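You operate a simulated robot arm through the tools that you are given. There is no shell and no other tool.

You run a simulated robot arm. Do the job below in one go: nothing can be reset, and whatever is moved stays where it is left.

TASK
Switch the bath off and drain it empty.
Fine: orange heat knob on 20; pump and power off before the drain opens; close the drain after.

The check looks at the end state, three seconds after you hand in, the way a careful person would. Anything else that was tipped, shoved, dropped, spilled or broken makes it a failure.

THE ROBOT
A 7-joint arm with a two-finger parallel gripper, fixed in place. Base frame: the origin is at the foot of the arm, x ahead of it, y to its left, z up. Units: m, degrees, N and s.
With the tool pointing down near the work surface it reaches from about 0.3 to 0.7 m from the base axis. Its first joint turns from -66.0 to 66.0 degrees. Payload 1.57 kg.
Tool frame: the origin (TCP) lies between the finger pads and is the grasp point; the fingertips stand 0.03 m ahead of it; z points along the fingers, y is the line along which they close. Largest opening 0.11 m; finger width 0.024, thickness 0.012; the body of the gripper, 0.048 by 0.112 m, starts 0.078 m behind the TCP.
Orientation is that of the tool frame in the base frame, as a unit quaternion [x, y, z, w]. With the fingers straight down and closing along the base's y, the tool's x points along the base's -x, its y along +y and its z along -z.

THE INTERFACE
- The arm moves only by the tool move_arm. Its arguments are lists of equal length, an entry for each row: "gripper": the gripper command, from -1 (shut) to 1 (fully open), values between in proportion; "delta_pos": the shift along the tool's x, y, z in m, a list of three; "rotation": the turn, a rotation vector about the tool's x, y, z in degrees, a list of three. In form: {"gripper": [gripper, ...], "delta_pos": [[dx, dy, dz], ...], "rotation": [[rx, ry, rz], ...]}. A call has 1 to 20 rows; each row is the pose to reach, as a shift and turn from the pose commanded when the call began, along the tool's axes at that moment. Each row takes 0.2 s and may step no farther than 0.05 m and 8.6 degrees from the row before; otherwise, or with a gripper value out of range, the whole call is refused. Where a pose cannot be reached the arm comes as near as it can. A force on the tool above 40 N (or 10 N above the force at the start of the call, whichever is more), or a blocked arm, ends the call early, and 0.2 s more pass. The fingers move at their own pace (about 0.108 m/s each) and stop on an object; they squeeze with about 43 N. The grip force told is the motor's: it shows also when the fingers shut on nothing. Time passes only in rows, and 0.2 s behind the last, so rows that repeat a pose let the fingers close. It gives the time, the measured TCP pose, the force on the tool (base axes), the opening and the grip force at its end, in the units of the frame above (readings bear some noise), with the torque about the TCP (base axes, N m) and any sound that the robot's microphone picked up.
- Cameras (640 x 400 px; columns grow to the right, rows downward): "scene" is fixed at [0.176, -0.3962, 1.4168]; the picture's right is [0.69, -0.72, 0.00], its down [-0.33, -0.32, -0.89] and it looks along [0.64, 0.62, -0.46] (base axes); focal length 357 px, centre (320, 200). "wrist" rides on the gripper at [0.07, 0.016, -0.141] in the tool frame; the picture's right is [-0.23, 0.97, 0.00], its down [-0.86, -0.20, -0.48] and it looks along [-0.47, -0.11, 0.88] (tool axes); focal length 222 px, centre (320, 200).
- snapshot(camera): a new picture of that camera. No time passes.
- pixel_to_xyz(camera, pixels): for up to 12 pixels [column, row] of the newest picture of that camera ("zoom" is the newest enlarged one), the place [x, y, z] in the base frame of the surface seen there, good to about 0.002 m. No time passes.
- close_up(camera, box): a new picture of the part [left, top, right, bottom] of that camera's present view, enlarged. No time passes.
- finish_job(): hands the job in; it is judged then, once.

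Unless the task says otherwise, let go and move clear before handing in.

The tools are called after "Emit:" as a command line: name --argument value ..., lists and objects as JSON in quotes. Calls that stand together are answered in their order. move_arm: Moves the arm, as the interface text tells. Its arguments: {"type":"object","properties":{"gripper":{"type":"array","items":{"type":"number"}},"delta_pos":{"type":"array","items":{"type":"array","items":{"type":"number"}}},"rotation":{"type":"array","items":{"type":"array","items":{"type":"number"}}}},"required":["gripper","delta_pos","rotation"]} The other tools are called the same way: snapshot (camera) takes a picture; pixel_to_xyz (camera, pixels) gives the place of the surface under pixels of a picture; close_up (camera, box) takes an enlarged picture of a part of a camera's view; finish_job () hands the job in.

At the start:

```text
t: 0.0
ee_pos: [0.3373, 0.0245, 1.1859]
ee_rot: [0.0, 1.0, 0.0, 0.0]
force: [0.3, -0.7, 0.1]
ft_torque: [0.0, -0.01, 0.01]
opening: 0.1101
grip_force: 0.2
```

scene: 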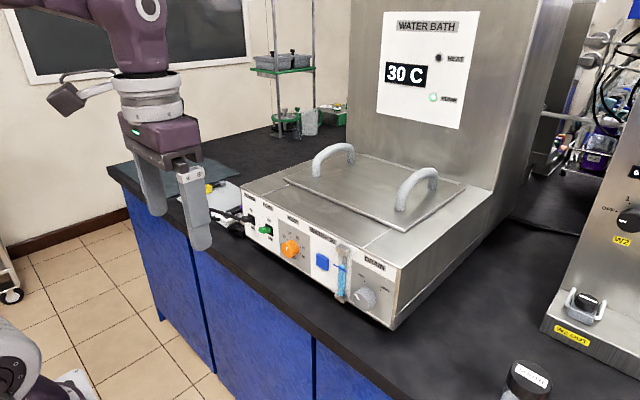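
wrist: 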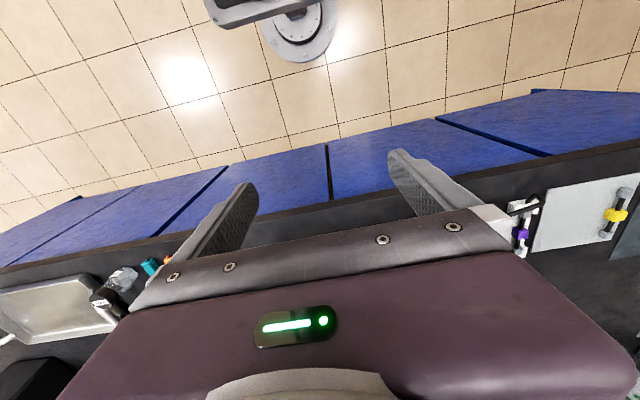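

The scene picture shows a water bath with a front panel of controls (green switch near (265,230), orange knob (290,248), blue button (322,262), a sight tube (342,275), drain knob (365,298)). I'll zoom in on the panel and the display.

Emit:
close_up --camera "scene" --box '[230, 180, 410, 330]'

Emit:
close_up --camera "scene" --box '[360, 0, 500, 140]'

```text
2.67 times, centred on (320, 255) of scene
```

zoom: 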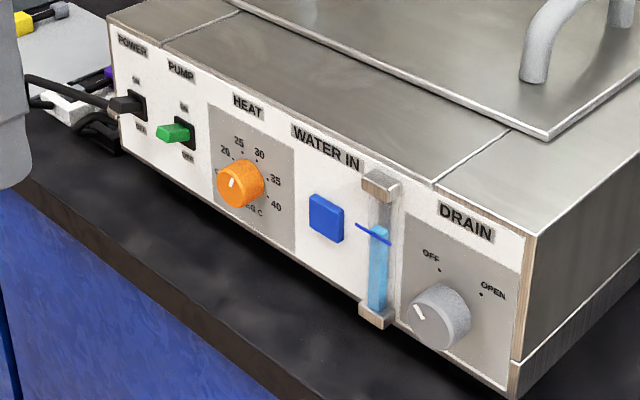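

```text
2.86 times, centred on (430, 70) of scene
```

zoom: 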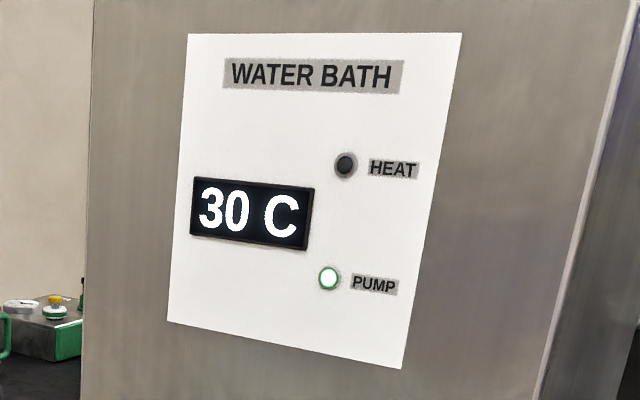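

The zoom shows POWER (black toggle), PUMP (green toggle), HEAT orange knob, WATER IN blue button, a level tube and the DRAIN knob; the pump lamp is lit. I'll look closer at each.

Emit:
close_up --camera "scene" --box '[240, 190, 320, 270]'

Emit:
close_up --camera "scene" --box '[310, 240, 390, 320]'

```text
5.00 times, centred on (280, 230) of scene
```

zoom: 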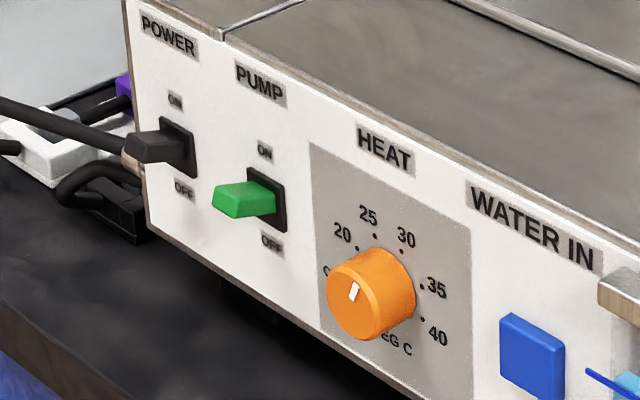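

```text
5.00 times, centred on (350, 280) of scene
```

zoom: 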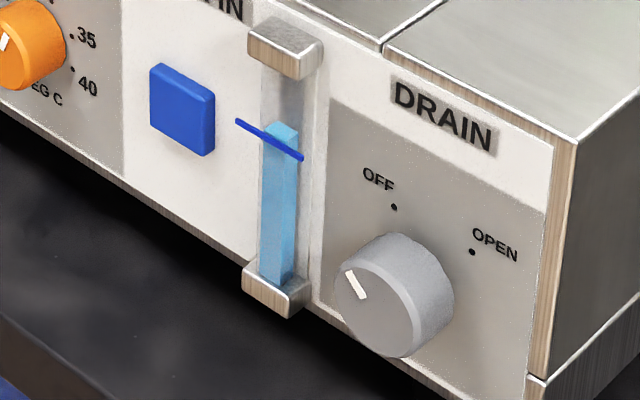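

The drain zoom is the newest, so I'll measure the drain knob, dots, gauge and blue button from it.

Emit:
pixel_to_xyz --camera "zoom" --pixels '[[375, 310], [355, 285], [394, 207], [472, 252], [345, 130], [520, 350], [180, 110], [284, 220], [280, 50], [275, 300], [140, 180], [430, 270]]'

Emit:
close_up --camera "scene" --box '[240, 190, 320, 270]'

```text
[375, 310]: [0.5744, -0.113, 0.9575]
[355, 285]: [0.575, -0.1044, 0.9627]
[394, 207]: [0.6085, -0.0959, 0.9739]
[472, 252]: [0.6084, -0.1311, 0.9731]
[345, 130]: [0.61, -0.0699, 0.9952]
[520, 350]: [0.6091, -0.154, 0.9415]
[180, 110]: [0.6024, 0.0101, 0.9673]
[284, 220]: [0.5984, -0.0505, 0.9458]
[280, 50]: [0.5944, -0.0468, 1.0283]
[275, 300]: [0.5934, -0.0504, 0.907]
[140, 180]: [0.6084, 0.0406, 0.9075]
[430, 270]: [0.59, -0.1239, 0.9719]
```

```text
5.00 times, centred on (280, 230) of scene
```

zoom: 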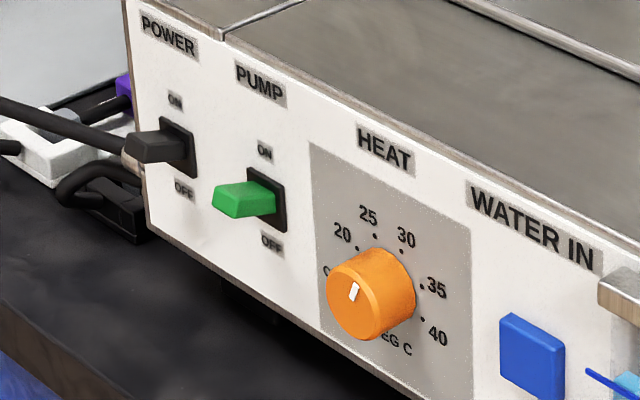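

The front panel is the plane x≈0.609 facing the robot; the drain knob face is at x≈0.575. Now I'll measure the toggles, the orange knob and its scale marks.

Emit:
pixel_to_xyz --camera "zoom" --pixels '[[141, 151], [172, 143], [186, 165], [229, 202], [262, 198], [278, 215], [366, 300], [353, 293], [357, 249], [375, 236], [401, 252], [422, 287]]'

Emit:
pixel_to_xyz --camera "zoom" --pixels '[[423, 320], [330, 295], [363, 338], [345, 262], [408, 290], [325, 271], [175, 102], [185, 190], [265, 152], [272, 242], [160, 120], [192, 178]]'

Emit:
pixel_to_xyz --camera "scene" --pixels '[[245, 180], [395, 320], [330, 340], [240, 240], [225, 190], [210, 188], [240, 215], [320, 190], [400, 190], [435, 175], [400, 262], [260, 250]]'

```text
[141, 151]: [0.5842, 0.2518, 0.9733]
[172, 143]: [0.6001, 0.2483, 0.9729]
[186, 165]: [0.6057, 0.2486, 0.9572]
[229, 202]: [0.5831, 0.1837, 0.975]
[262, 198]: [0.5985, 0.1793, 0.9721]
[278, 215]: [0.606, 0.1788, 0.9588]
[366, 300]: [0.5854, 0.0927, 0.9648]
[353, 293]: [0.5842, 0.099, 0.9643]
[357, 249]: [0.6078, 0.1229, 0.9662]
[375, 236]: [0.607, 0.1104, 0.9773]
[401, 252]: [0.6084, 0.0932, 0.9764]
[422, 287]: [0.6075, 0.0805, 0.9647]
```

```text
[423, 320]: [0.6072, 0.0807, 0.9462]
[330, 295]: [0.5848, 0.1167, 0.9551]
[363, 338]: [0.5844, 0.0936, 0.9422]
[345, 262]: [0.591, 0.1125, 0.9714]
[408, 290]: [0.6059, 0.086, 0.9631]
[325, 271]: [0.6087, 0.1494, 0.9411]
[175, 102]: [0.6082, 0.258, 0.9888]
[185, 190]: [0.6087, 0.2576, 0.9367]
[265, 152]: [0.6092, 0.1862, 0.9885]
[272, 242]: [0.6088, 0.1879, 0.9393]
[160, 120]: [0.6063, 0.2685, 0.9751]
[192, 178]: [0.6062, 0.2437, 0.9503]
```

```text
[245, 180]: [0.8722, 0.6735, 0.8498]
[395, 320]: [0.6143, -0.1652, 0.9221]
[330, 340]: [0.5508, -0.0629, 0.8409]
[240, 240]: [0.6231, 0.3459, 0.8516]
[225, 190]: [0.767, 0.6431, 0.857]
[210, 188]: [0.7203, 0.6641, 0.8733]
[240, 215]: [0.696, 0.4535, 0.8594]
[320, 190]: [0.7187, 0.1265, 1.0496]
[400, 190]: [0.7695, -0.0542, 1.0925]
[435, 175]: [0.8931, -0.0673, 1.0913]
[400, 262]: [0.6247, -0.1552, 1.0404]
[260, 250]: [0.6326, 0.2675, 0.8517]
```

Scale dots (20 at y=0.123/z=0.966 … 40 at y=0.081/z=0.946) give an orange knob centre near y=0.102, z=0.9555 with 45° steps, and its mark is at about 30. The drain is on OFF. I'll inspect the surroundings in both cameras before moving.

Emit:
close_up --camera "wrist" --box '[0, 220, 200, 400]'

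Emit:
close_up --camera "scene" --box '[380, 180, 640, 400]'

Emit:
close_up --camera "scene" --box '[160, 130, 300, 270]'

Emit:
close_up --camera "wrist" --box '[440, 100, 640, 300]'

```text
2.22 times, centred on (100, 310) of wrist
```

zoom: 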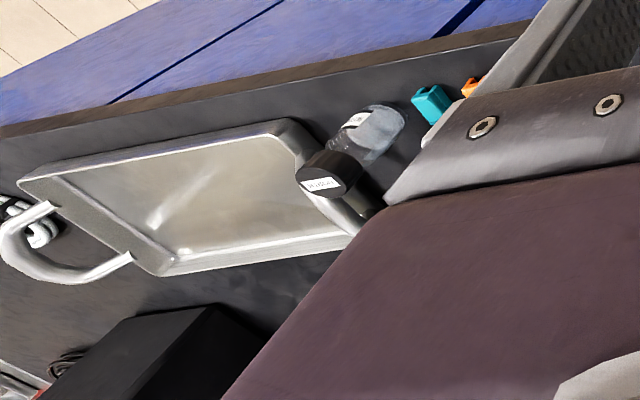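

```text
1.82 times, centred on (510, 290) of scene
```

zoom: 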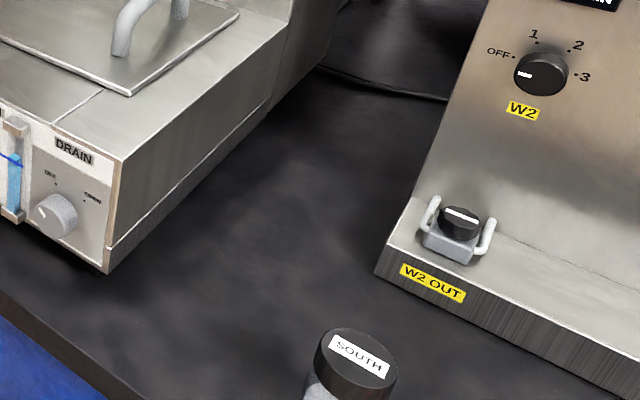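

```text
2.86 times, centred on (230, 200) of scene
```

zoom: 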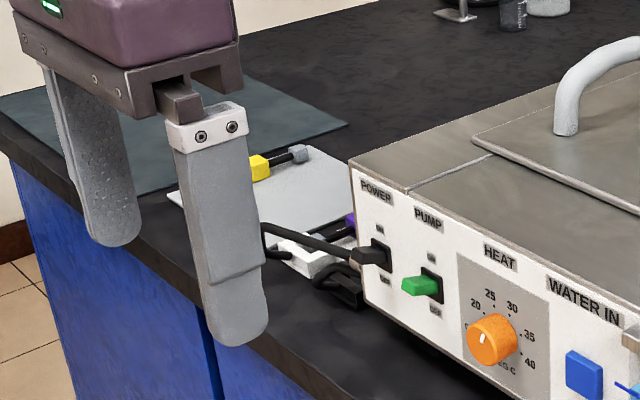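

```text
2.00 times, centred on (540, 200) of wrist
```

zoom: 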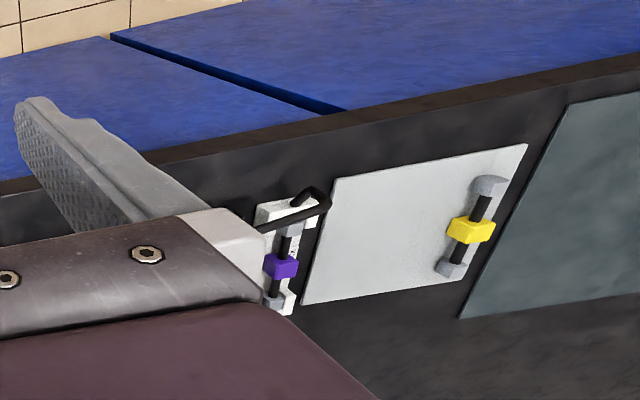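

The bench around the bath holds a cable/power strip near y≈0.35 and a bottle and tray to the far right, so the area in front of the panel is clear. I'll tilt the tool toward horizontal while moving forward, in a first half-step of 45°.

Emit:
move_arm --gripper '[0.5, 0.5, 0.5, 0.5, 0.5, 0.5]' --delta_pos '[[-0.015, 0, 0], [-0.03, 0, 0], [-0.045, 0, 0], [-0.06, 0, 0], [-0.075, 0, 0], [-0.09, 0, 0]]' --rotation '[[0, -7.5, 0], [0, -15, 0], [0, -22.5, 0], [0, -30, 0], [0, -37.5, 0], [0, -45, 0]]'

```text
t: 1.4
ee_pos: [0.4279, 0.0268, 1.1845]
ee_rot: [0.0, 0.924, 0.0, 0.383]
force: [-0.3, 0.2, 0.6]
ft_torque: [0.0, 0.0, -0.02]
opening: 0.0826
grip_force: 0.1
```

The tool now points 45° forward-down at (0.428, 0.027, 1.185). I'll turn the other 45° to horizontal while moving to x≈0.50, z≈1.15.

Emit:
move_arm --gripper '[0.5, 0.5, 0.5, 0.5, 0.5, 0.5]' --delta_pos '[[-0.0043, 0, 0.0126], [-0.0087, 0, 0.0252], [-0.013, 0, 0.0378], [-0.0173, 0, 0.0505], [-0.0217, 0, 0.0631], [-0.026, 0, 0.0757]]' --rotation '[[0, -7.5, 0], [0, -15, 0], [0, -22.5, 0], [0, -30, 0], [0, -37.5, 0], [0, -45, 0]]'

Emit:
snapshot --camera "scene"

Emit:
snapshot --camera "wrist"

```text
t: 2.8
ee_pos: [0.4961, 0.0399, 1.2022]
ee_rot: [0.005, 0.785, 0.013, 0.62]
force: [-0.3, 0.5, -0.6]
ft_torque: [-0.03, 0.0, 0.03]
opening: 0.0827
grip_force: 0.0
out of reach, approached as far as the arm can: row 3, 4, 5, 6
```

```text
taken
```

scene: 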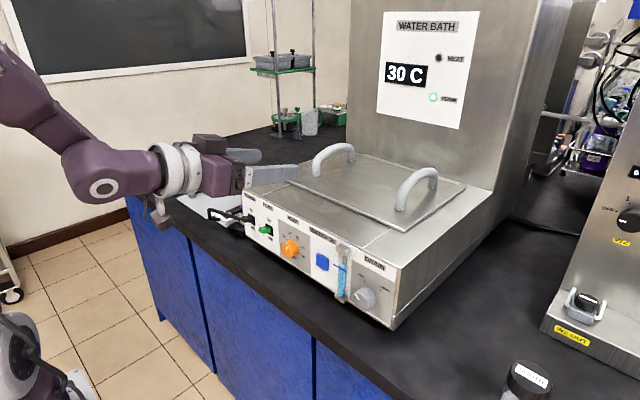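

```text
taken
```

wrist: 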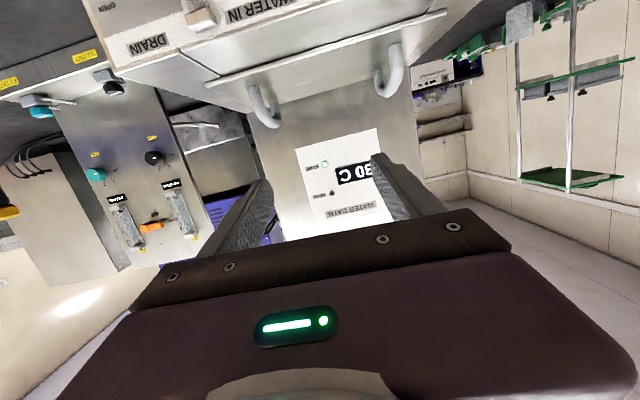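

The arm could not get fully horizontal there: it stopped at about 13° below horizontal at (0.496, 0.040, 1.202). I'll tilt back about 30° down to learn what the command reference is and keep the arm in its reachable range.

Emit:
move_arm --gripper '[0.5, 0.5, 0.5, 0.5]' --delta_pos '[[0, 0, -0.01], [0, 0, -0.02], [0, 0, -0.03], [0, 0, -0.03]]' --rotation '[[0, 8, 0], [0, 16, 0], [0, 24, 0], [0, 30, 0]]'

```text
t: 3.8
ee_pos: [0.4697, 0.0387, 1.2067]
ee_rot: [0.002, 0.919, 0.014, 0.395]
force: [0.3, 0.4, -0.1]
ft_torque: [0.0, 0.03, 0.01]
opening: 0.0827
grip_force: 0.1
out of reach, approached as far as the arm can: row 2, 3
```

The reference is the pose actually reached (tilt went 103°→133°). I'll go down toward the orange knob's height at a safe stand-off, (0.47, 0.10, 1.04), keeping this 45° tilt.

Emit:
move_arm --gripper '[0.5, 0.5, 0.5, 0.5, 0.5]' --delta_pos '[[0.024, 0.0126, 0.023], [0.048, 0.0252, 0.046], [0.072, 0.0378, 0.069], [0.096, 0.0504, 0.092], [0.12, 0.063, 0.115]]' --rotation '[[0, 0, 0], [0, 0, 0], [0, 0, 0], [0, 0, 0], [0, 0, 0]]'

Emit:
snapshot --camera "scene"

Emit:
snapshot --camera "wrist"

```text
t: 5.0
ee_pos: [0.4683, 0.1097, 1.0427]
ee_rot: [0.0, 0.919, 0.014, 0.394]
force: [0.1, 0.4, -0.1]
ft_torque: [0.03, 0.01, 0.0]
opening: 0.0825
grip_force: 0.0
```

```text
taken
```

scene: 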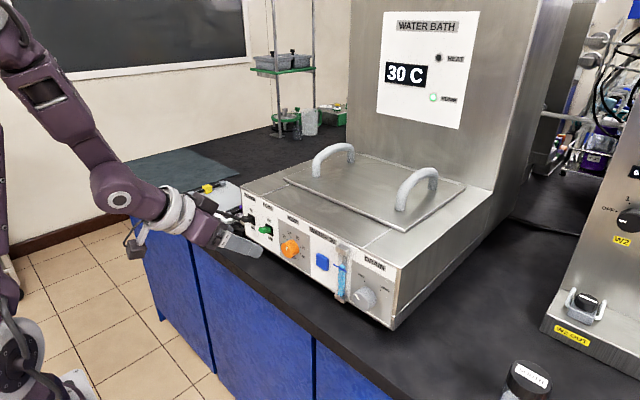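

```text
taken
```

wrist: 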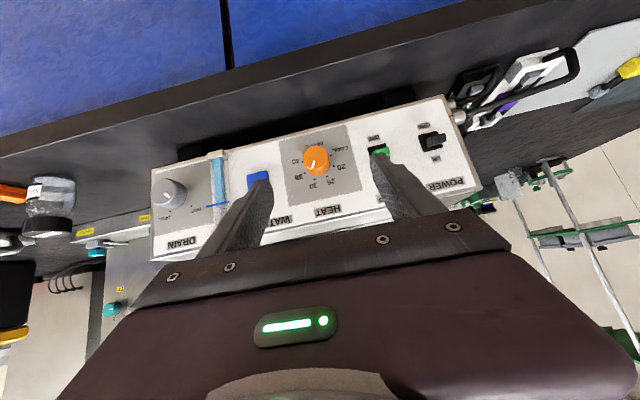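

The wrist view now shows the panel upside down with the orange knob at (315,160). I'll zoom in to read the dial markings and the area around.

Emit:
close_up --camera "wrist" --box '[275, 115, 365, 205]'

Emit:
close_up --camera "wrist" --box '[140, 140, 260, 260]'

Emit:
close_up --camera "wrist" --box '[360, 60, 600, 210]'

```text
4.44 times, centred on (320, 160) of wrist
```

zoom: 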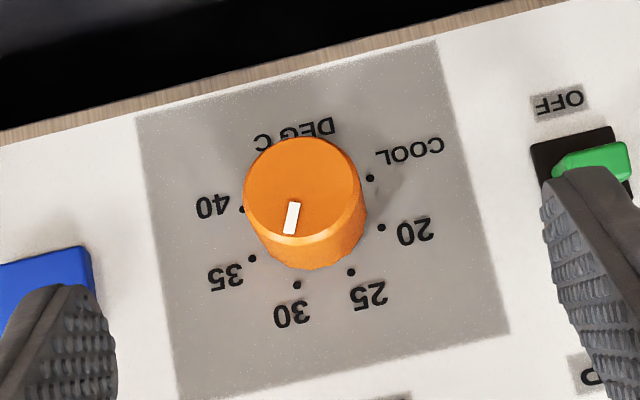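

```text
3.33 times, centred on (200, 200) of wrist
```

zoom: 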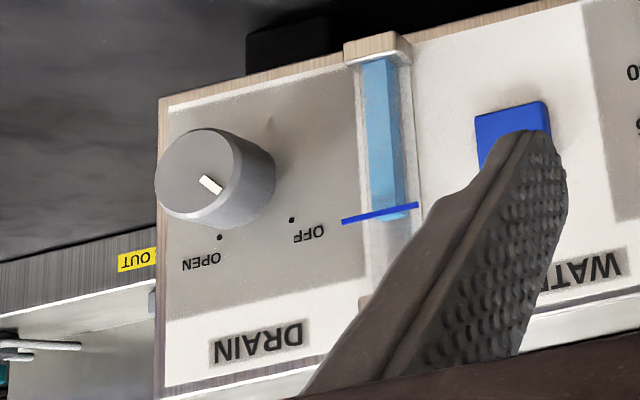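

```text
2.67 times, centred on (480, 135) of wrist
```

zoom: 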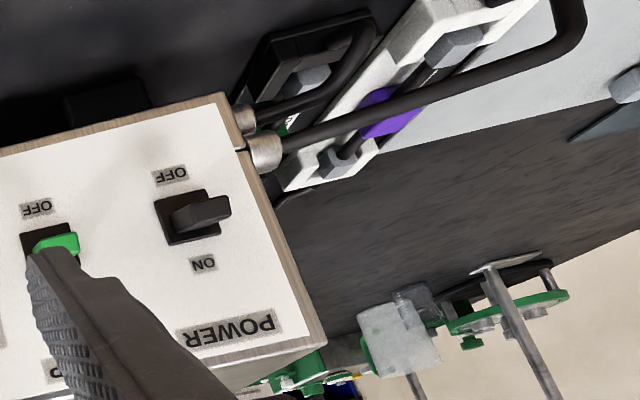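

The dial also has a COOL stop beyond 20, so I must stop exactly at 20. I'll re-measure the dial dots, mark and knob edges from this nearer view.

Emit:
close_up --camera "wrist" --box '[275, 115, 365, 205]'

Emit:
pixel_to_xyz --camera "zoom" --pixels '[[370, 178], [382, 227], [351, 272], [297, 285], [252, 259], [242, 210], [288, 230], [296, 204], [300, 185], [246, 195], [354, 200], [300, 142]]'

Emit:
pixel_to_xyz --camera "zoom" --pixels '[[590, 160], [615, 165], [545, 140], [600, 130], [615, 145], [290, 240], [315, 262], [362, 190], [610, 185], [280, 145], [330, 150], [256, 225]]'

```text
4.44 times, centred on (320, 160) of wrist
```

zoom: 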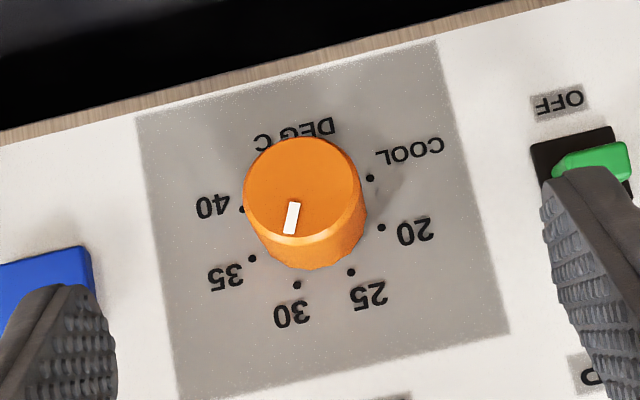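

```text
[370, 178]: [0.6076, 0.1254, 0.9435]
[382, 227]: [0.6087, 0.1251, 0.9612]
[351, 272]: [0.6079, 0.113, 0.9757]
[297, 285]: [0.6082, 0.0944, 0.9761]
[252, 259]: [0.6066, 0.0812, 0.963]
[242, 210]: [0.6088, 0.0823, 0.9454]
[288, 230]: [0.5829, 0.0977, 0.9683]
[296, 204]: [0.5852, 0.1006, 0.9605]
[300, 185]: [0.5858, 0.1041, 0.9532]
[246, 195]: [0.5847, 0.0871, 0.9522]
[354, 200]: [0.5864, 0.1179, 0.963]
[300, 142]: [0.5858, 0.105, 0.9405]
```

```text
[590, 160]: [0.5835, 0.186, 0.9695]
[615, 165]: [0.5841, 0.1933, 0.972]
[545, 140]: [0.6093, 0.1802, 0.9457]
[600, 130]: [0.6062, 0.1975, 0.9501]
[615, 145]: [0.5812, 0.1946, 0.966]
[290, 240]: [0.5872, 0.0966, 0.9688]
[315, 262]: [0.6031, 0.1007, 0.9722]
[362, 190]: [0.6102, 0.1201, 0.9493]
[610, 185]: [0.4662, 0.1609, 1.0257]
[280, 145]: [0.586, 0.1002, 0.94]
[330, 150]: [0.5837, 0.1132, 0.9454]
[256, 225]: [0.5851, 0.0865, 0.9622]
```

The circle fit gives the knob axis at about y=0.103, z=0.9545, radius ≈0.016, marks at ±22.5/67.5/112.5°, with the pointer now exactly on 30, so it needs 90° counter-clockwise. I'll test how flat a tilt the arm can hold at this lower height.

Emit:
move_arm --gripper '[0.1, 0.1, 0.1]' --delta_pos '[[0, 0, 0], [0, 0, 0], [0, 0, 0]]' --rotation '[[0, -5, -0.6], [0, -10, -1.2], [0, -15, -1.6]]'

```text
t: 5.8
ee_pos: [0.4686, 0.1096, 1.0358]
ee_rot: [-0.014, 0.889, 0.008, 0.457]
force: [-0.3, -1.2, -0.1]
ft_torque: [0.0, -0.02, -0.02]
opening: 0.0604
grip_force: 0.1
out of reach, approached as far as the arm can: row 2, 3
```

At this point it stops at ~35° below horizontal. I'll restore a clean 45° tilt while moving forward to (0.54, 0.103, 1.00), then test whether a longer reach allows a flatter tool.

Emit:
move_arm --gripper '[0.1, 0.1, 0.1, 0.1]' --delta_pos '[[-0.003, -0.0016, 0.0193], [-0.006, -0.0033, 0.0386], [-0.009, -0.005, 0.058], [-0.0123, -0.0066, 0.0773]]' --rotation '[[0.8, 5, 0.5], [1.55, 9.4, 1.0], [1.55, 9.4, 1.0], [1.55, 9.4, 1.0]]'

Emit:
move_arm --gripper '[0.1, 0.1, 0.1]' --delta_pos '[[0, 0, 0], [0, 0, 0], [0, 0, 0]]' --rotation '[[0, -5, 0], [0, -10, 0], [0, -15, 0]]'

```text
t: 6.8
ee_pos: [0.5383, 0.1051, 1.0007]
ee_rot: [0.0, 0.924, -0.001, 0.381]
force: [0.1, 0.9, 0.5]
ft_torque: [-0.02, -0.02, 0.03]
opening: 0.0604
grip_force: 0.0
```

```text
t: 7.6
ee_pos: [0.5371, 0.1055, 1.0008]
ee_rot: [-0.001, 0.866, -0.001, 0.5]
force: [-0.2, -0.7, -0.2]
ft_torque: [0.0, 0.02, 0.02]
opening: 0.0608
grip_force: 0.1
```

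At x=0.537 a 30° tilt is fully reachable. I'll probe another 15° flatter.

Emit:
move_arm --gripper '[0.1, 0.1, 0.1]' --delta_pos '[[0, 0, 0], [0, 0, 0], [0, 0, 0]]' --rotation '[[0, -5, 0], [0, -10, 0], [0, -15, 0]]'

Emit:
snapshot --camera "scene"

```text
t: 8.4
ee_pos: [0.539, 0.1047, 1.0003]
ee_rot: [-0.001, 0.794, -0.002, 0.608]
force: [-0.3, 0.6, -0.2]
ft_torque: [-0.02, 0.0, 0.01]
opening: 0.0608
grip_force: 0.1
```

```text
taken
```

scene: 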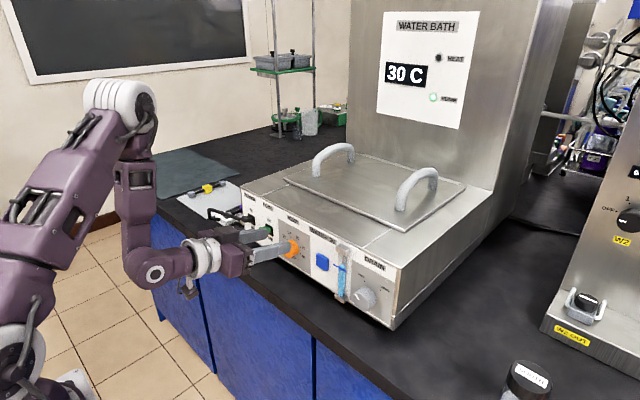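

It reached 15° below horizontal without complaint. I'll try the last 15° to be fully horizontal.

Emit:
move_arm --gripper '[0.1, 0.1, 0.1]' --delta_pos '[[0, 0, 0], [0, 0, 0], [0, 0, 0]]' --rotation '[[0, -5, 0], [0, -10, 0], [0, -15.1, 0]]'

Emit:
snapshot --camera "scene"

Emit:
snapshot --camera "wrist"

```text
t: 9.2
ee_pos: [0.5381, 0.1044, 1.0009]
ee_rot: [-0.001, 0.707, -0.002, 0.707]
force: [0.2, 0.4, 0.3]
ft_torque: [-0.01, -0.02, 0.0]
opening: 0.0606
grip_force: 0.0
```

```text
taken
```

scene: 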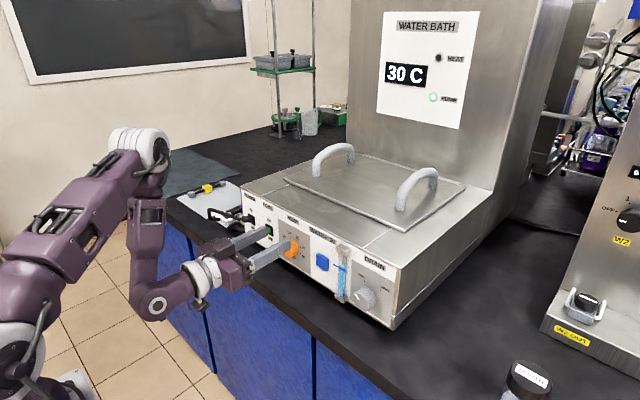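

```text
taken
```

wrist: 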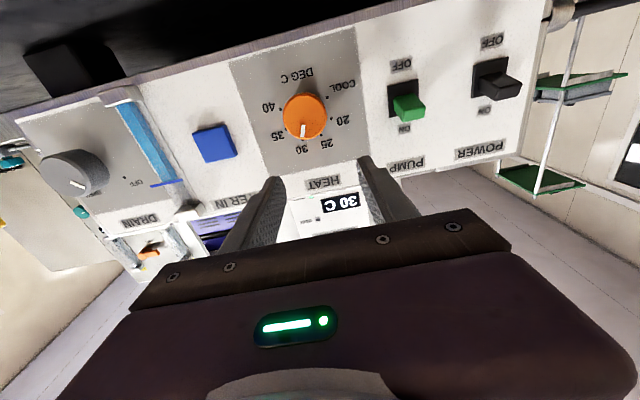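

The tool is now exactly horizontal (q≈[0,0.707,0,0.707]) at (0.538, 0.104, 1.001), so knobs can be turned simply about the tool axis. I'll refine the knob centre and toggles from this closer view.

Emit:
close_up --camera "wrist" --box '[250, 60, 370, 180]'

Emit:
pixel_to_xyz --camera "wrist" --pixels '[[304, 115], [304, 130], [284, 116], [325, 112], [302, 95], [410, 107], [405, 95], [424, 105], [497, 86], [490, 70], [515, 85], [305, 140]]'

Emit:
close_up --camera "wrist" --box '[370, 20, 530, 170]'

```text
3.33 times, centred on (310, 120) of wrist
```

zoom: 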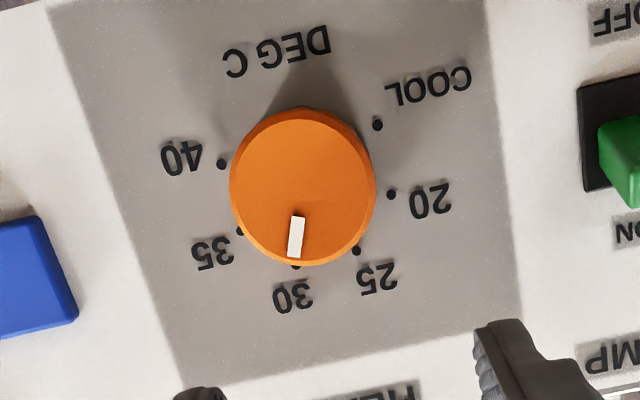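

```text
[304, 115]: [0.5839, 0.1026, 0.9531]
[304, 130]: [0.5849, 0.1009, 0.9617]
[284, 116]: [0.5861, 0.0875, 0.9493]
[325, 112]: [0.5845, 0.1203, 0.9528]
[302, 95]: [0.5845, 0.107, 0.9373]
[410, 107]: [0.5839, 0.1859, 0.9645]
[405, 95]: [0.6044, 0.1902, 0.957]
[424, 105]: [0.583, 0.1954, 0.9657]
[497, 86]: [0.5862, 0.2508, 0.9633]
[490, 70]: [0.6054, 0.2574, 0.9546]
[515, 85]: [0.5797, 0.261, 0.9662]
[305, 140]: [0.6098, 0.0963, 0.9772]
```

```text
2.67 times, centred on (450, 95) of wrist
```

zoom: 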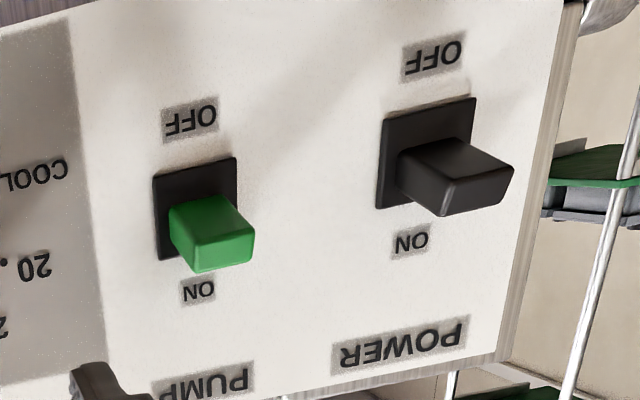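

Knob centre from this view is about (y 0.1035, z 0.954), front face x≈0.5845. I'll drop to that height at x=0.538 and pre-roll +45° so the 90° turn stays symmetric.

Emit:
move_arm --gripper '[0.1, 0.1, 0.1, 0.1, 0.1, 0.1]' --delta_pos '[[0.008, 0, 0], [0.016, 0, 0], [0.024, 0, 0], [0.032, 0, 0], [0.04, -0.001, 0], [0.0467, -0.001, 0]]' --rotation '[[0, 0, 7.5], [0, 0, 15], [0, 0, 22.5], [0, 0, 30], [0, 0, 37.5], [0, 0, 45]]'

Emit:
snapshot --camera "scene"

Emit:
snapshot --camera "wrist"

```text
t: 10.6
ee_pos: [0.5381, 0.1029, 0.9527]
ee_rot: [0.271, 0.654, 0.269, 0.653]
force: [-0.1, 0.5, 0.2]
ft_torque: [0.02, 0.0, -0.03]
opening: 0.0604
grip_force: 0.0
```

```text
taken
```

scene: 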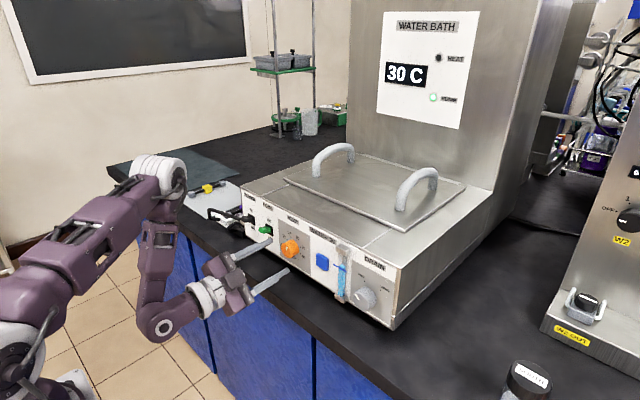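

```text
taken
```

wrist: 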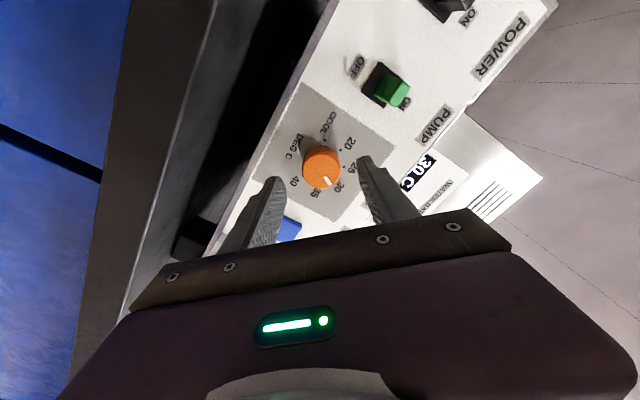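

The fingers straddle the orange knob (wrist pixel (321,168)) diagonally with clearance. I'll move forward 0.035 m so the pads cover the knob, then close.

Emit:
move_arm --gripper '[0.1, 0.1, 0.1, -1, -1, -1]' --delta_pos '[[0, 0, 0.012], [0, 0, 0.024], [0, 0, 0.035], [0, 0, 0.035], [0, 0, 0.035], [0, 0, 0.035]]' --rotation '[[0, 0, 0], [0, 0, 0], [0, 0, 0], [0, 0, 0], [0, 0, 0], [0, 0, 0]]'

```text
t: 12.0
ee_pos: [0.5731, 0.1047, 0.9528]
ee_rot: [0.27, 0.654, 0.268, 0.654]
force: [0.4, 0.6, 1.1]
ft_torque: [-0.03, -0.09, 0.56]
opening: 0.0355
grip_force: 42.6
```

The fingers hold the knob (opening 0.0355, grip 42.6 N, low side force). I'll turn it 45° counter-clockwise (negative about the tool axis) and check.

Emit:
move_arm --gripper '[-1, -1, -1, -1, -1, -1]' --delta_pos '[[0, 0, 0], [0, 0, 0], [0, 0, 0], [0, 0, 0], [0, 0, 0], [0, 0, 0]]' --rotation '[[0, 0, -7.5], [0, 0, -15], [0, 0, -22.5], [0, 0, -30], [0, 0, -37.5], [0, 0, -45]]'

Emit:
close_up --camera "scene" --box '[200, 180, 360, 300]'

Emit:
snapshot --camera "wrist"

```text
t: 13.4
ee_pos: [0.573, 0.1027, 0.9523]
ee_rot: [-0.001, 0.708, -0.004, 0.706]
force: [13.1, -17.0, -15.7]
ft_torque: [0.03, 0.06, 0.22]
opening: 0.0355
grip_force: 42.2
```

```text
3.33 times, centred on (280, 240) of scene
```

zoom: 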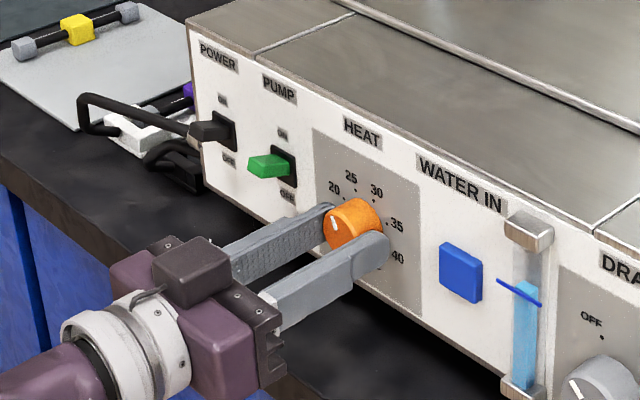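

```text
taken
```

wrist: 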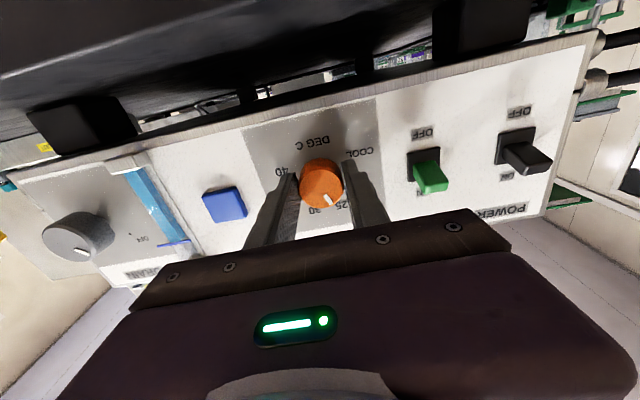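

The knob turned with the grip and its mark now points at 25, but side forces of about 23 N show my grip axis is ~2 mm off the knob axis. I'll release, look again and re-centre before the remaining 45°.

Emit:
move_arm --gripper '[0.1, 0.1, 0.1]' --delta_pos '[[0, 0, 0], [0, 0, 0], [0, 0, 0]]' --rotation '[[0, 0, 0], [0, 0, 0], [0, 0, 0]]'

Emit:
close_up --camera "wrist" --box '[260, 130, 380, 250]'

Emit:
close_up --camera "scene" --box '[250, 200, 330, 280]'

```text
t: 14.2
ee_pos: [0.5736, 0.1054, 0.9543]
ee_rot: [-0.001, 0.708, -0.002, 0.707]
force: [0.4, 0.8, 0.1]
ft_torque: [0.02, -0.01, -0.01]
opening: 0.0605
grip_force: 0.1
```

```text
3.33 times, centred on (320, 190) of wrist
```

zoom: 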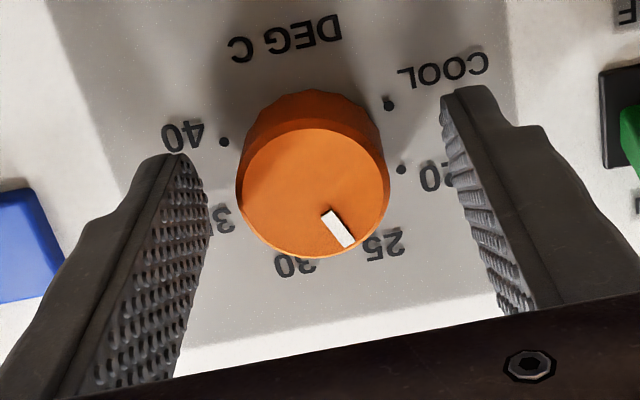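

```text
5.00 times, centred on (290, 240) of scene
```

zoom: 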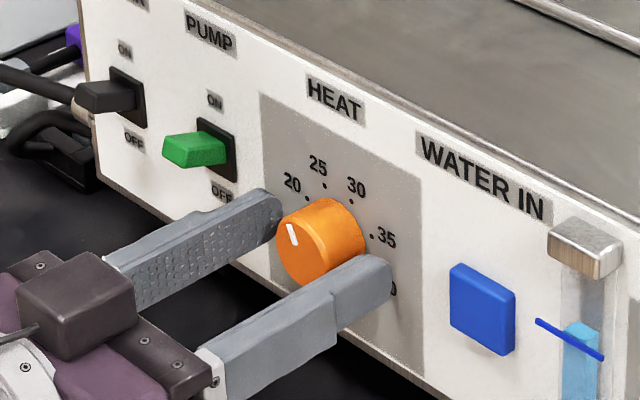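

The mark sits at 25, and the unloaded TCP reads (0.1054, 0.9543). I'll measure the knob face edges from the wrist view to find the centring error.

Emit:
close_up --camera "wrist" --box '[260, 130, 380, 250]'

Emit:
pixel_to_xyz --camera "zoom" --pixels '[[242, 195], [384, 195], [313, 252], [313, 135], [313, 192], [328, 215], [348, 242], [401, 170], [389, 104], [224, 142], [205, 175], [462, 170]]'

Emit:
move_arm --gripper '[0.1]' --delta_pos '[[0, 0, 0]]' --rotation '[[0, 0, 0]]'

```text
3.33 times, centred on (320, 190) of wrist
```

zoom: 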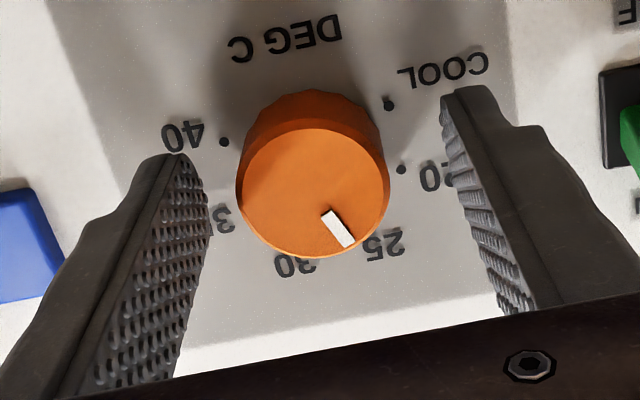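

```text
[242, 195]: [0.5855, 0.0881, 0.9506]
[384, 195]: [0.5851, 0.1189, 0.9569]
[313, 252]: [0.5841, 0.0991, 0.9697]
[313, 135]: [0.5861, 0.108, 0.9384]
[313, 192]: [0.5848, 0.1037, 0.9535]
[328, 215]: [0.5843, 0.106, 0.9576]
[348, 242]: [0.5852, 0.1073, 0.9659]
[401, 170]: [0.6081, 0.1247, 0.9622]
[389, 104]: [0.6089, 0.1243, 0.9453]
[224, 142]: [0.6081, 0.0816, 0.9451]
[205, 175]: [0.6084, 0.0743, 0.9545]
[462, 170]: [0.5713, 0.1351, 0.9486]
```

```text
t: 14.6
ee_pos: [0.5724, 0.1043, 0.9534]
ee_rot: [-0.001, 0.707, -0.001, 0.707]
force: [1.4, 0.9, 0.6]
ft_torque: [0.02, -0.01, -0.02]
opening: 0.0604
grip_force: 0.0
```

The knob centre measures (0.1035, 0.954) versus TCP about (0.1043, 0.9535), so a shift of −0.8 mm in y and +0.5 mm in z should centre it. I'll regrip there.

Emit:
move_arm --gripper '[0.1, -1, -1, -1]' --delta_pos '[[-0.0006, -0.0008, 0], [-0.0006, -0.0008, 0], [-0.0006, -0.0008, 0], [-0.0006, -0.0008, 0]]' --rotation '[[0, 0, 0], [0, 0, 0], [0, 0, 0], [0, 0, 0]]'

Emit:
move_arm --gripper '[-1, -1, -1]' --delta_pos '[[0, 0, 0], [0, 0, 0], [0, 0, 0]]' --rotation '[[0, 0, -7.5], [0, 0, -15], [0, 0, -22.5]]'

```text
t: 15.6
ee_pos: [0.5724, 0.1027, 0.9542]
ee_rot: [-0.001, 0.708, -0.002, 0.707]
force: [1.0, -10.9, 1.4]
ft_torque: [-0.02, 0.17, 0.2]
opening: 0.0359
grip_force: 42.4
```

```text
t: 16.4
ee_pos: [0.5727, 0.1023, 0.9548]
ee_rot: [-0.139, 0.694, -0.14, 0.692]
force: [-10.7, -20.0, 4.1]
ft_torque: [0.03, 0.47, -0.3]
opening: 0.0356
grip_force: 42.7
```

Side force is −20 N in y after another 22.5°, so the axis is still about 2 mm toward −y. I'll shift by that amount while finishing the remaining 22.5°.

Emit:
move_arm --gripper '[-1, -1, -1, -1]' --delta_pos '[[0.0003, -0.0018, 0], [0.0003, -0.0018, 0], [0.0003, -0.0018, 0], [0.0003, -0.0018, 0]]' --rotation '[[0, 0, -7.5], [0, 0, -15], [0, 0, -22.5], [0, 0, -22.5]]'

Emit:
close_up --camera "scene" --box '[250, 200, 330, 280]'

Emit:
snapshot --camera "wrist"

```text
t: 17.4
ee_pos: [0.5741, 0.103, 0.9548]
ee_rot: [-0.273, 0.653, -0.271, 0.652]
force: [0.6, -7.2, -1.5]
ft_torque: [0.0, -0.36, -0.3]
opening: 0.0356
grip_force: 42.3
```

```text
5.00 times, centred on (290, 240) of scene
```

zoom: 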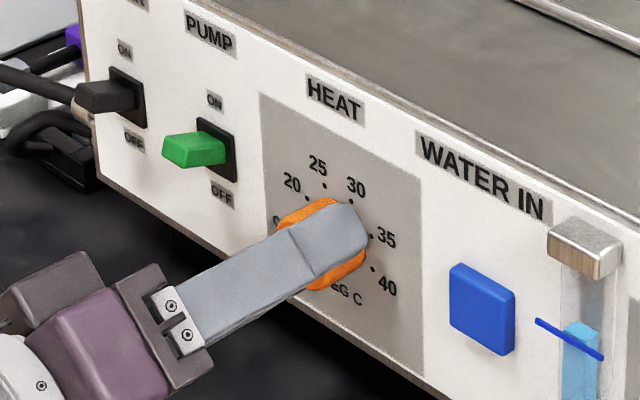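

```text
taken
```

wrist: 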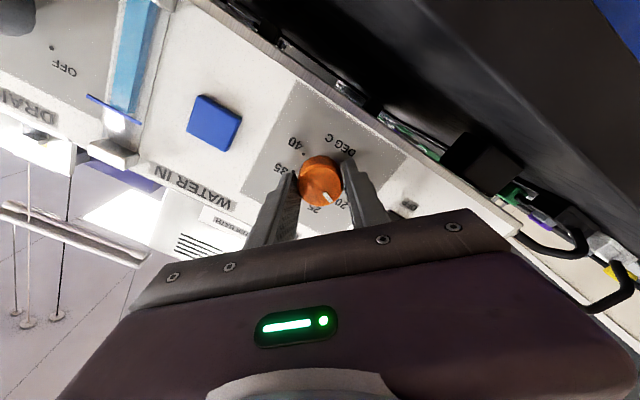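

Forces dropped to 7 N and the mark appears to point between the fingers toward 20. I'll open and back straight out to see the dial clearly.

Emit:
move_arm --gripper '[0.1, 0.1, 0.1, 0.1, 0.1]' --delta_pos '[[0, 0, 0], [0, 0, 0], [0, 0, -0.015], [0, 0, -0.03], [0, 0, -0.045]]' --rotation '[[0, 0, 0], [0, 0, 0], [0, 0, 0], [0, 0, 0], [0, 0, 0]]'

Emit:
snapshot --camera "wrist"

Emit:
close_up --camera "scene" --box '[250, 200, 330, 280]'

Emit:
close_up --camera "wrist" --box '[260, 110, 380, 230]'

```text
t: 18.6
ee_pos: [0.5282, 0.1015, 0.9537]
ee_rot: [-0.271, 0.653, -0.272, 0.652]
force: [0.8, -0.2, -0.4]
ft_torque: [0.01, 0.01, 0.0]
opening: 0.0605
grip_force: 0.1
```

```text
taken
```

wrist: 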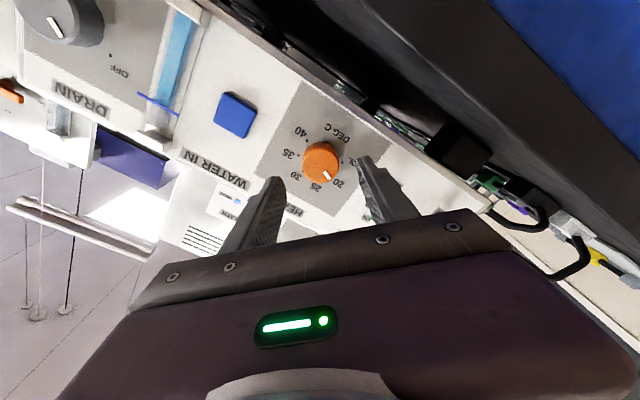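

```text
5.00 times, centred on (290, 240) of scene
```

zoom: 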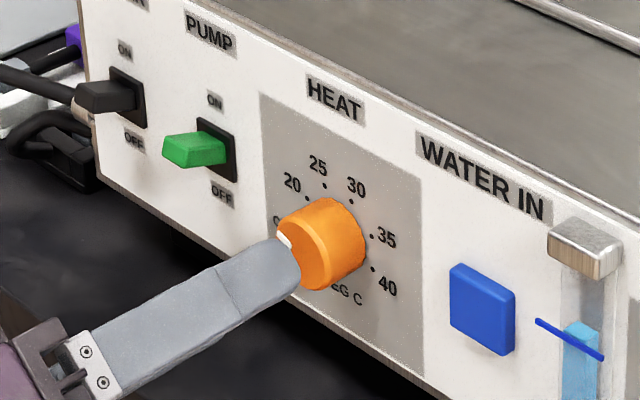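

```text
3.33 times, centred on (320, 170) of wrist
```

zoom: 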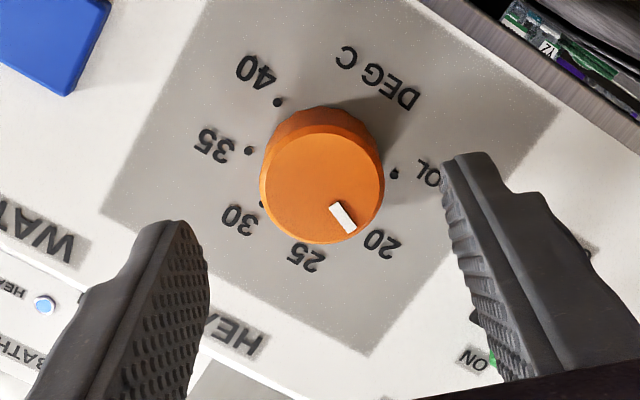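

The mark now points at the 20 label (zoom (342,217)). I'll measure the mark's angle precisely.

Emit:
pixel_to_xyz --camera "zoom" --pixels '[[334, 206], [350, 229], [342, 217], [264, 185], [381, 185], [322, 240], [322, 135], [394, 173], [248, 151], [278, 102], [262, 205], [346, 223]]'

Emit:
snapshot --camera "scene"

```text
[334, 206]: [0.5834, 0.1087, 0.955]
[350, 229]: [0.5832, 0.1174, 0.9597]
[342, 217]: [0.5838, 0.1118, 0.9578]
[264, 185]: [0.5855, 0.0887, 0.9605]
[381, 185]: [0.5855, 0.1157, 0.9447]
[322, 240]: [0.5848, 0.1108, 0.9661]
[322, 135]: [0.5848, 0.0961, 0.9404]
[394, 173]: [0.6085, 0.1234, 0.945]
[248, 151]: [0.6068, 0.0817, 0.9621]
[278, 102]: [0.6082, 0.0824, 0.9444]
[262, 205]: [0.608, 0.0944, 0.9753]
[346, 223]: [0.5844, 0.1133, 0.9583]
```

```text
taken
```

scene: 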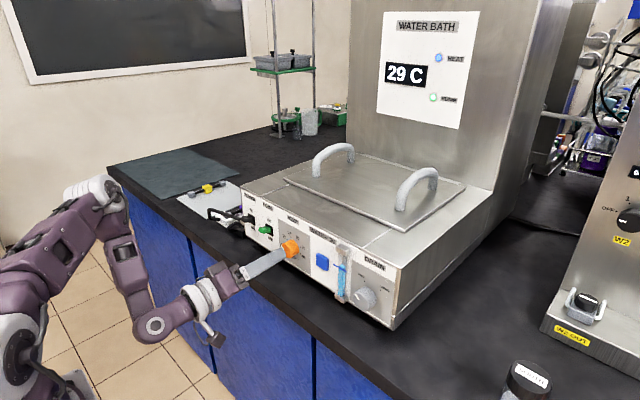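

The mark reads about 62–65° left of vertical versus 67.5° for the 20 dot, and the display dropped to 29 C with a blue lamp. I'll roll back to level and view the dial square-on to judge whether a small trim is needed.

Emit:
move_arm --gripper '[0.1, 0.1, 0.1, 0.1, 0.1, 0.1]' --delta_pos '[[0, 0, -0.005], [0, 0, -0.01], [0, 0, -0.01], [0, 0, -0.01], [0, 0, -0.01], [0, 0, -0.01]]' --rotation '[[0, 0, 7.5], [0, 0, 15], [0, 0, 22.5], [0, 0, 30], [0, 0, 37.5], [0, 0, 45]]'

Emit:
snapshot --camera "wrist"

Emit:
close_up --camera "wrist" --box '[260, 90, 380, 210]'

Emit:
close_up --camera "scene" --box '[270, 220, 320, 270]'

```text
t: 20.0
ee_pos: [0.5197, 0.1013, 0.9551]
ee_rot: [0.0, 0.707, -0.001, 0.707]
force: [1.0, -0.1, 0.1]
ft_torque: [-0.02, -0.02, 0.03]
opening: 0.0606
grip_force: 0.0
```

```text
taken
```

wrist: 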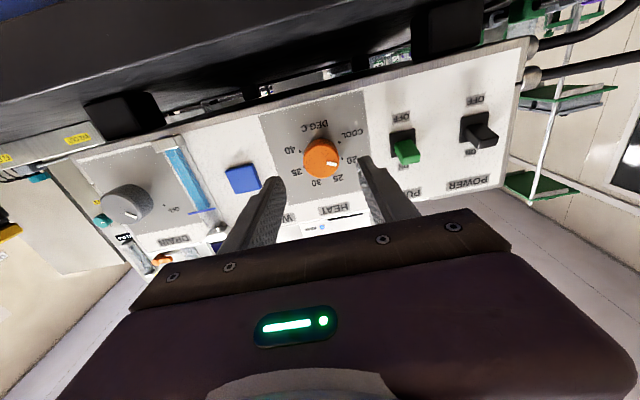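

```text
3.33 times, centred on (320, 150) of wrist
```

zoom: 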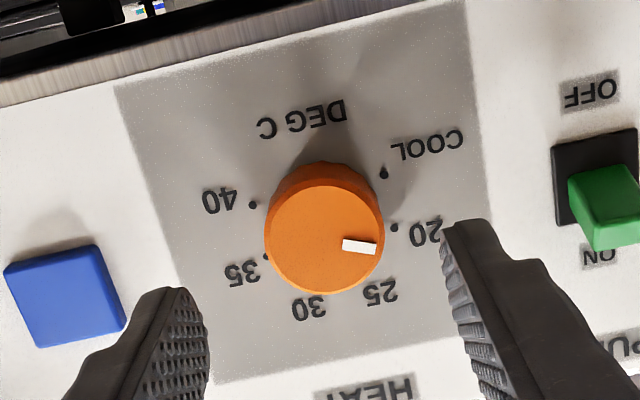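

```text
8.00 times, centred on (295, 245) of scene
```

zoom: 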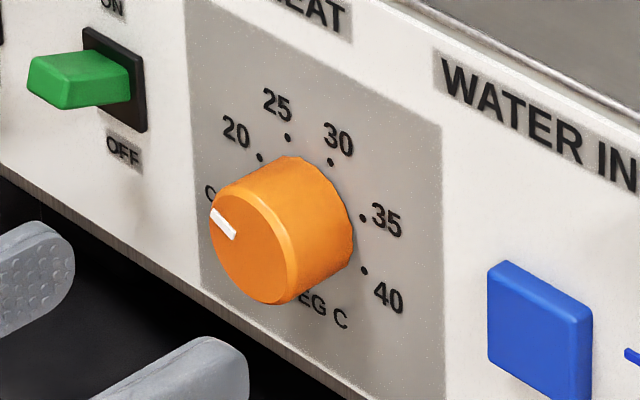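

From this view the mark's line (zoom (343,244)→(377,249), ~8–13°) matches the direction of the 20 dot from the dial centre (~10°). I'll check with coordinates once more.

Emit:
close_up --camera "wrist" --box '[290, 120, 350, 180]'

Emit:
pixel_to_xyz --camera "wrist" --pixels '[[327, 163.2], [332, 164], [336.5, 164.7], [322, 161.5], [305, 161], [338, 157], [321, 175], [321, 148], [342.3, 158.5], [339.5, 142], [300, 151.5], [304, 167]]'

```text
6.67 times, centred on (320, 150) of wrist
```

zoom: 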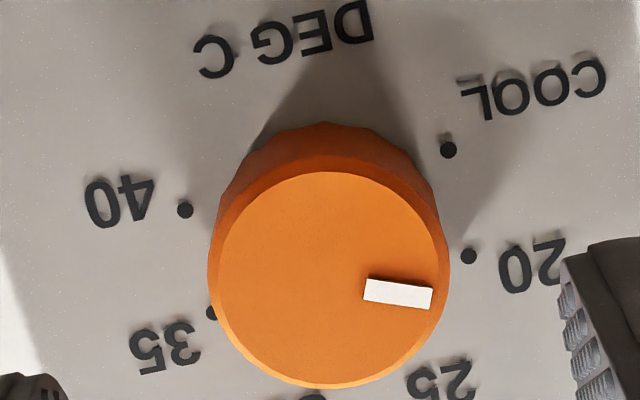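

```text
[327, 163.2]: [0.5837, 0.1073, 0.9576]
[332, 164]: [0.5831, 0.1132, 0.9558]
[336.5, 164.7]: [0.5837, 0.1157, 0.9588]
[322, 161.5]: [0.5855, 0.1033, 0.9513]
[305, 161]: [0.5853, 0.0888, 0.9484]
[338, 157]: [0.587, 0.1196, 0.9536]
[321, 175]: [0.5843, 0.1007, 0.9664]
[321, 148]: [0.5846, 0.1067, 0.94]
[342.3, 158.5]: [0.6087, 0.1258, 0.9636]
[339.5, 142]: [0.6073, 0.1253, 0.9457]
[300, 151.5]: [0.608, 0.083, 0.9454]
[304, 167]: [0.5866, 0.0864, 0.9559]
```

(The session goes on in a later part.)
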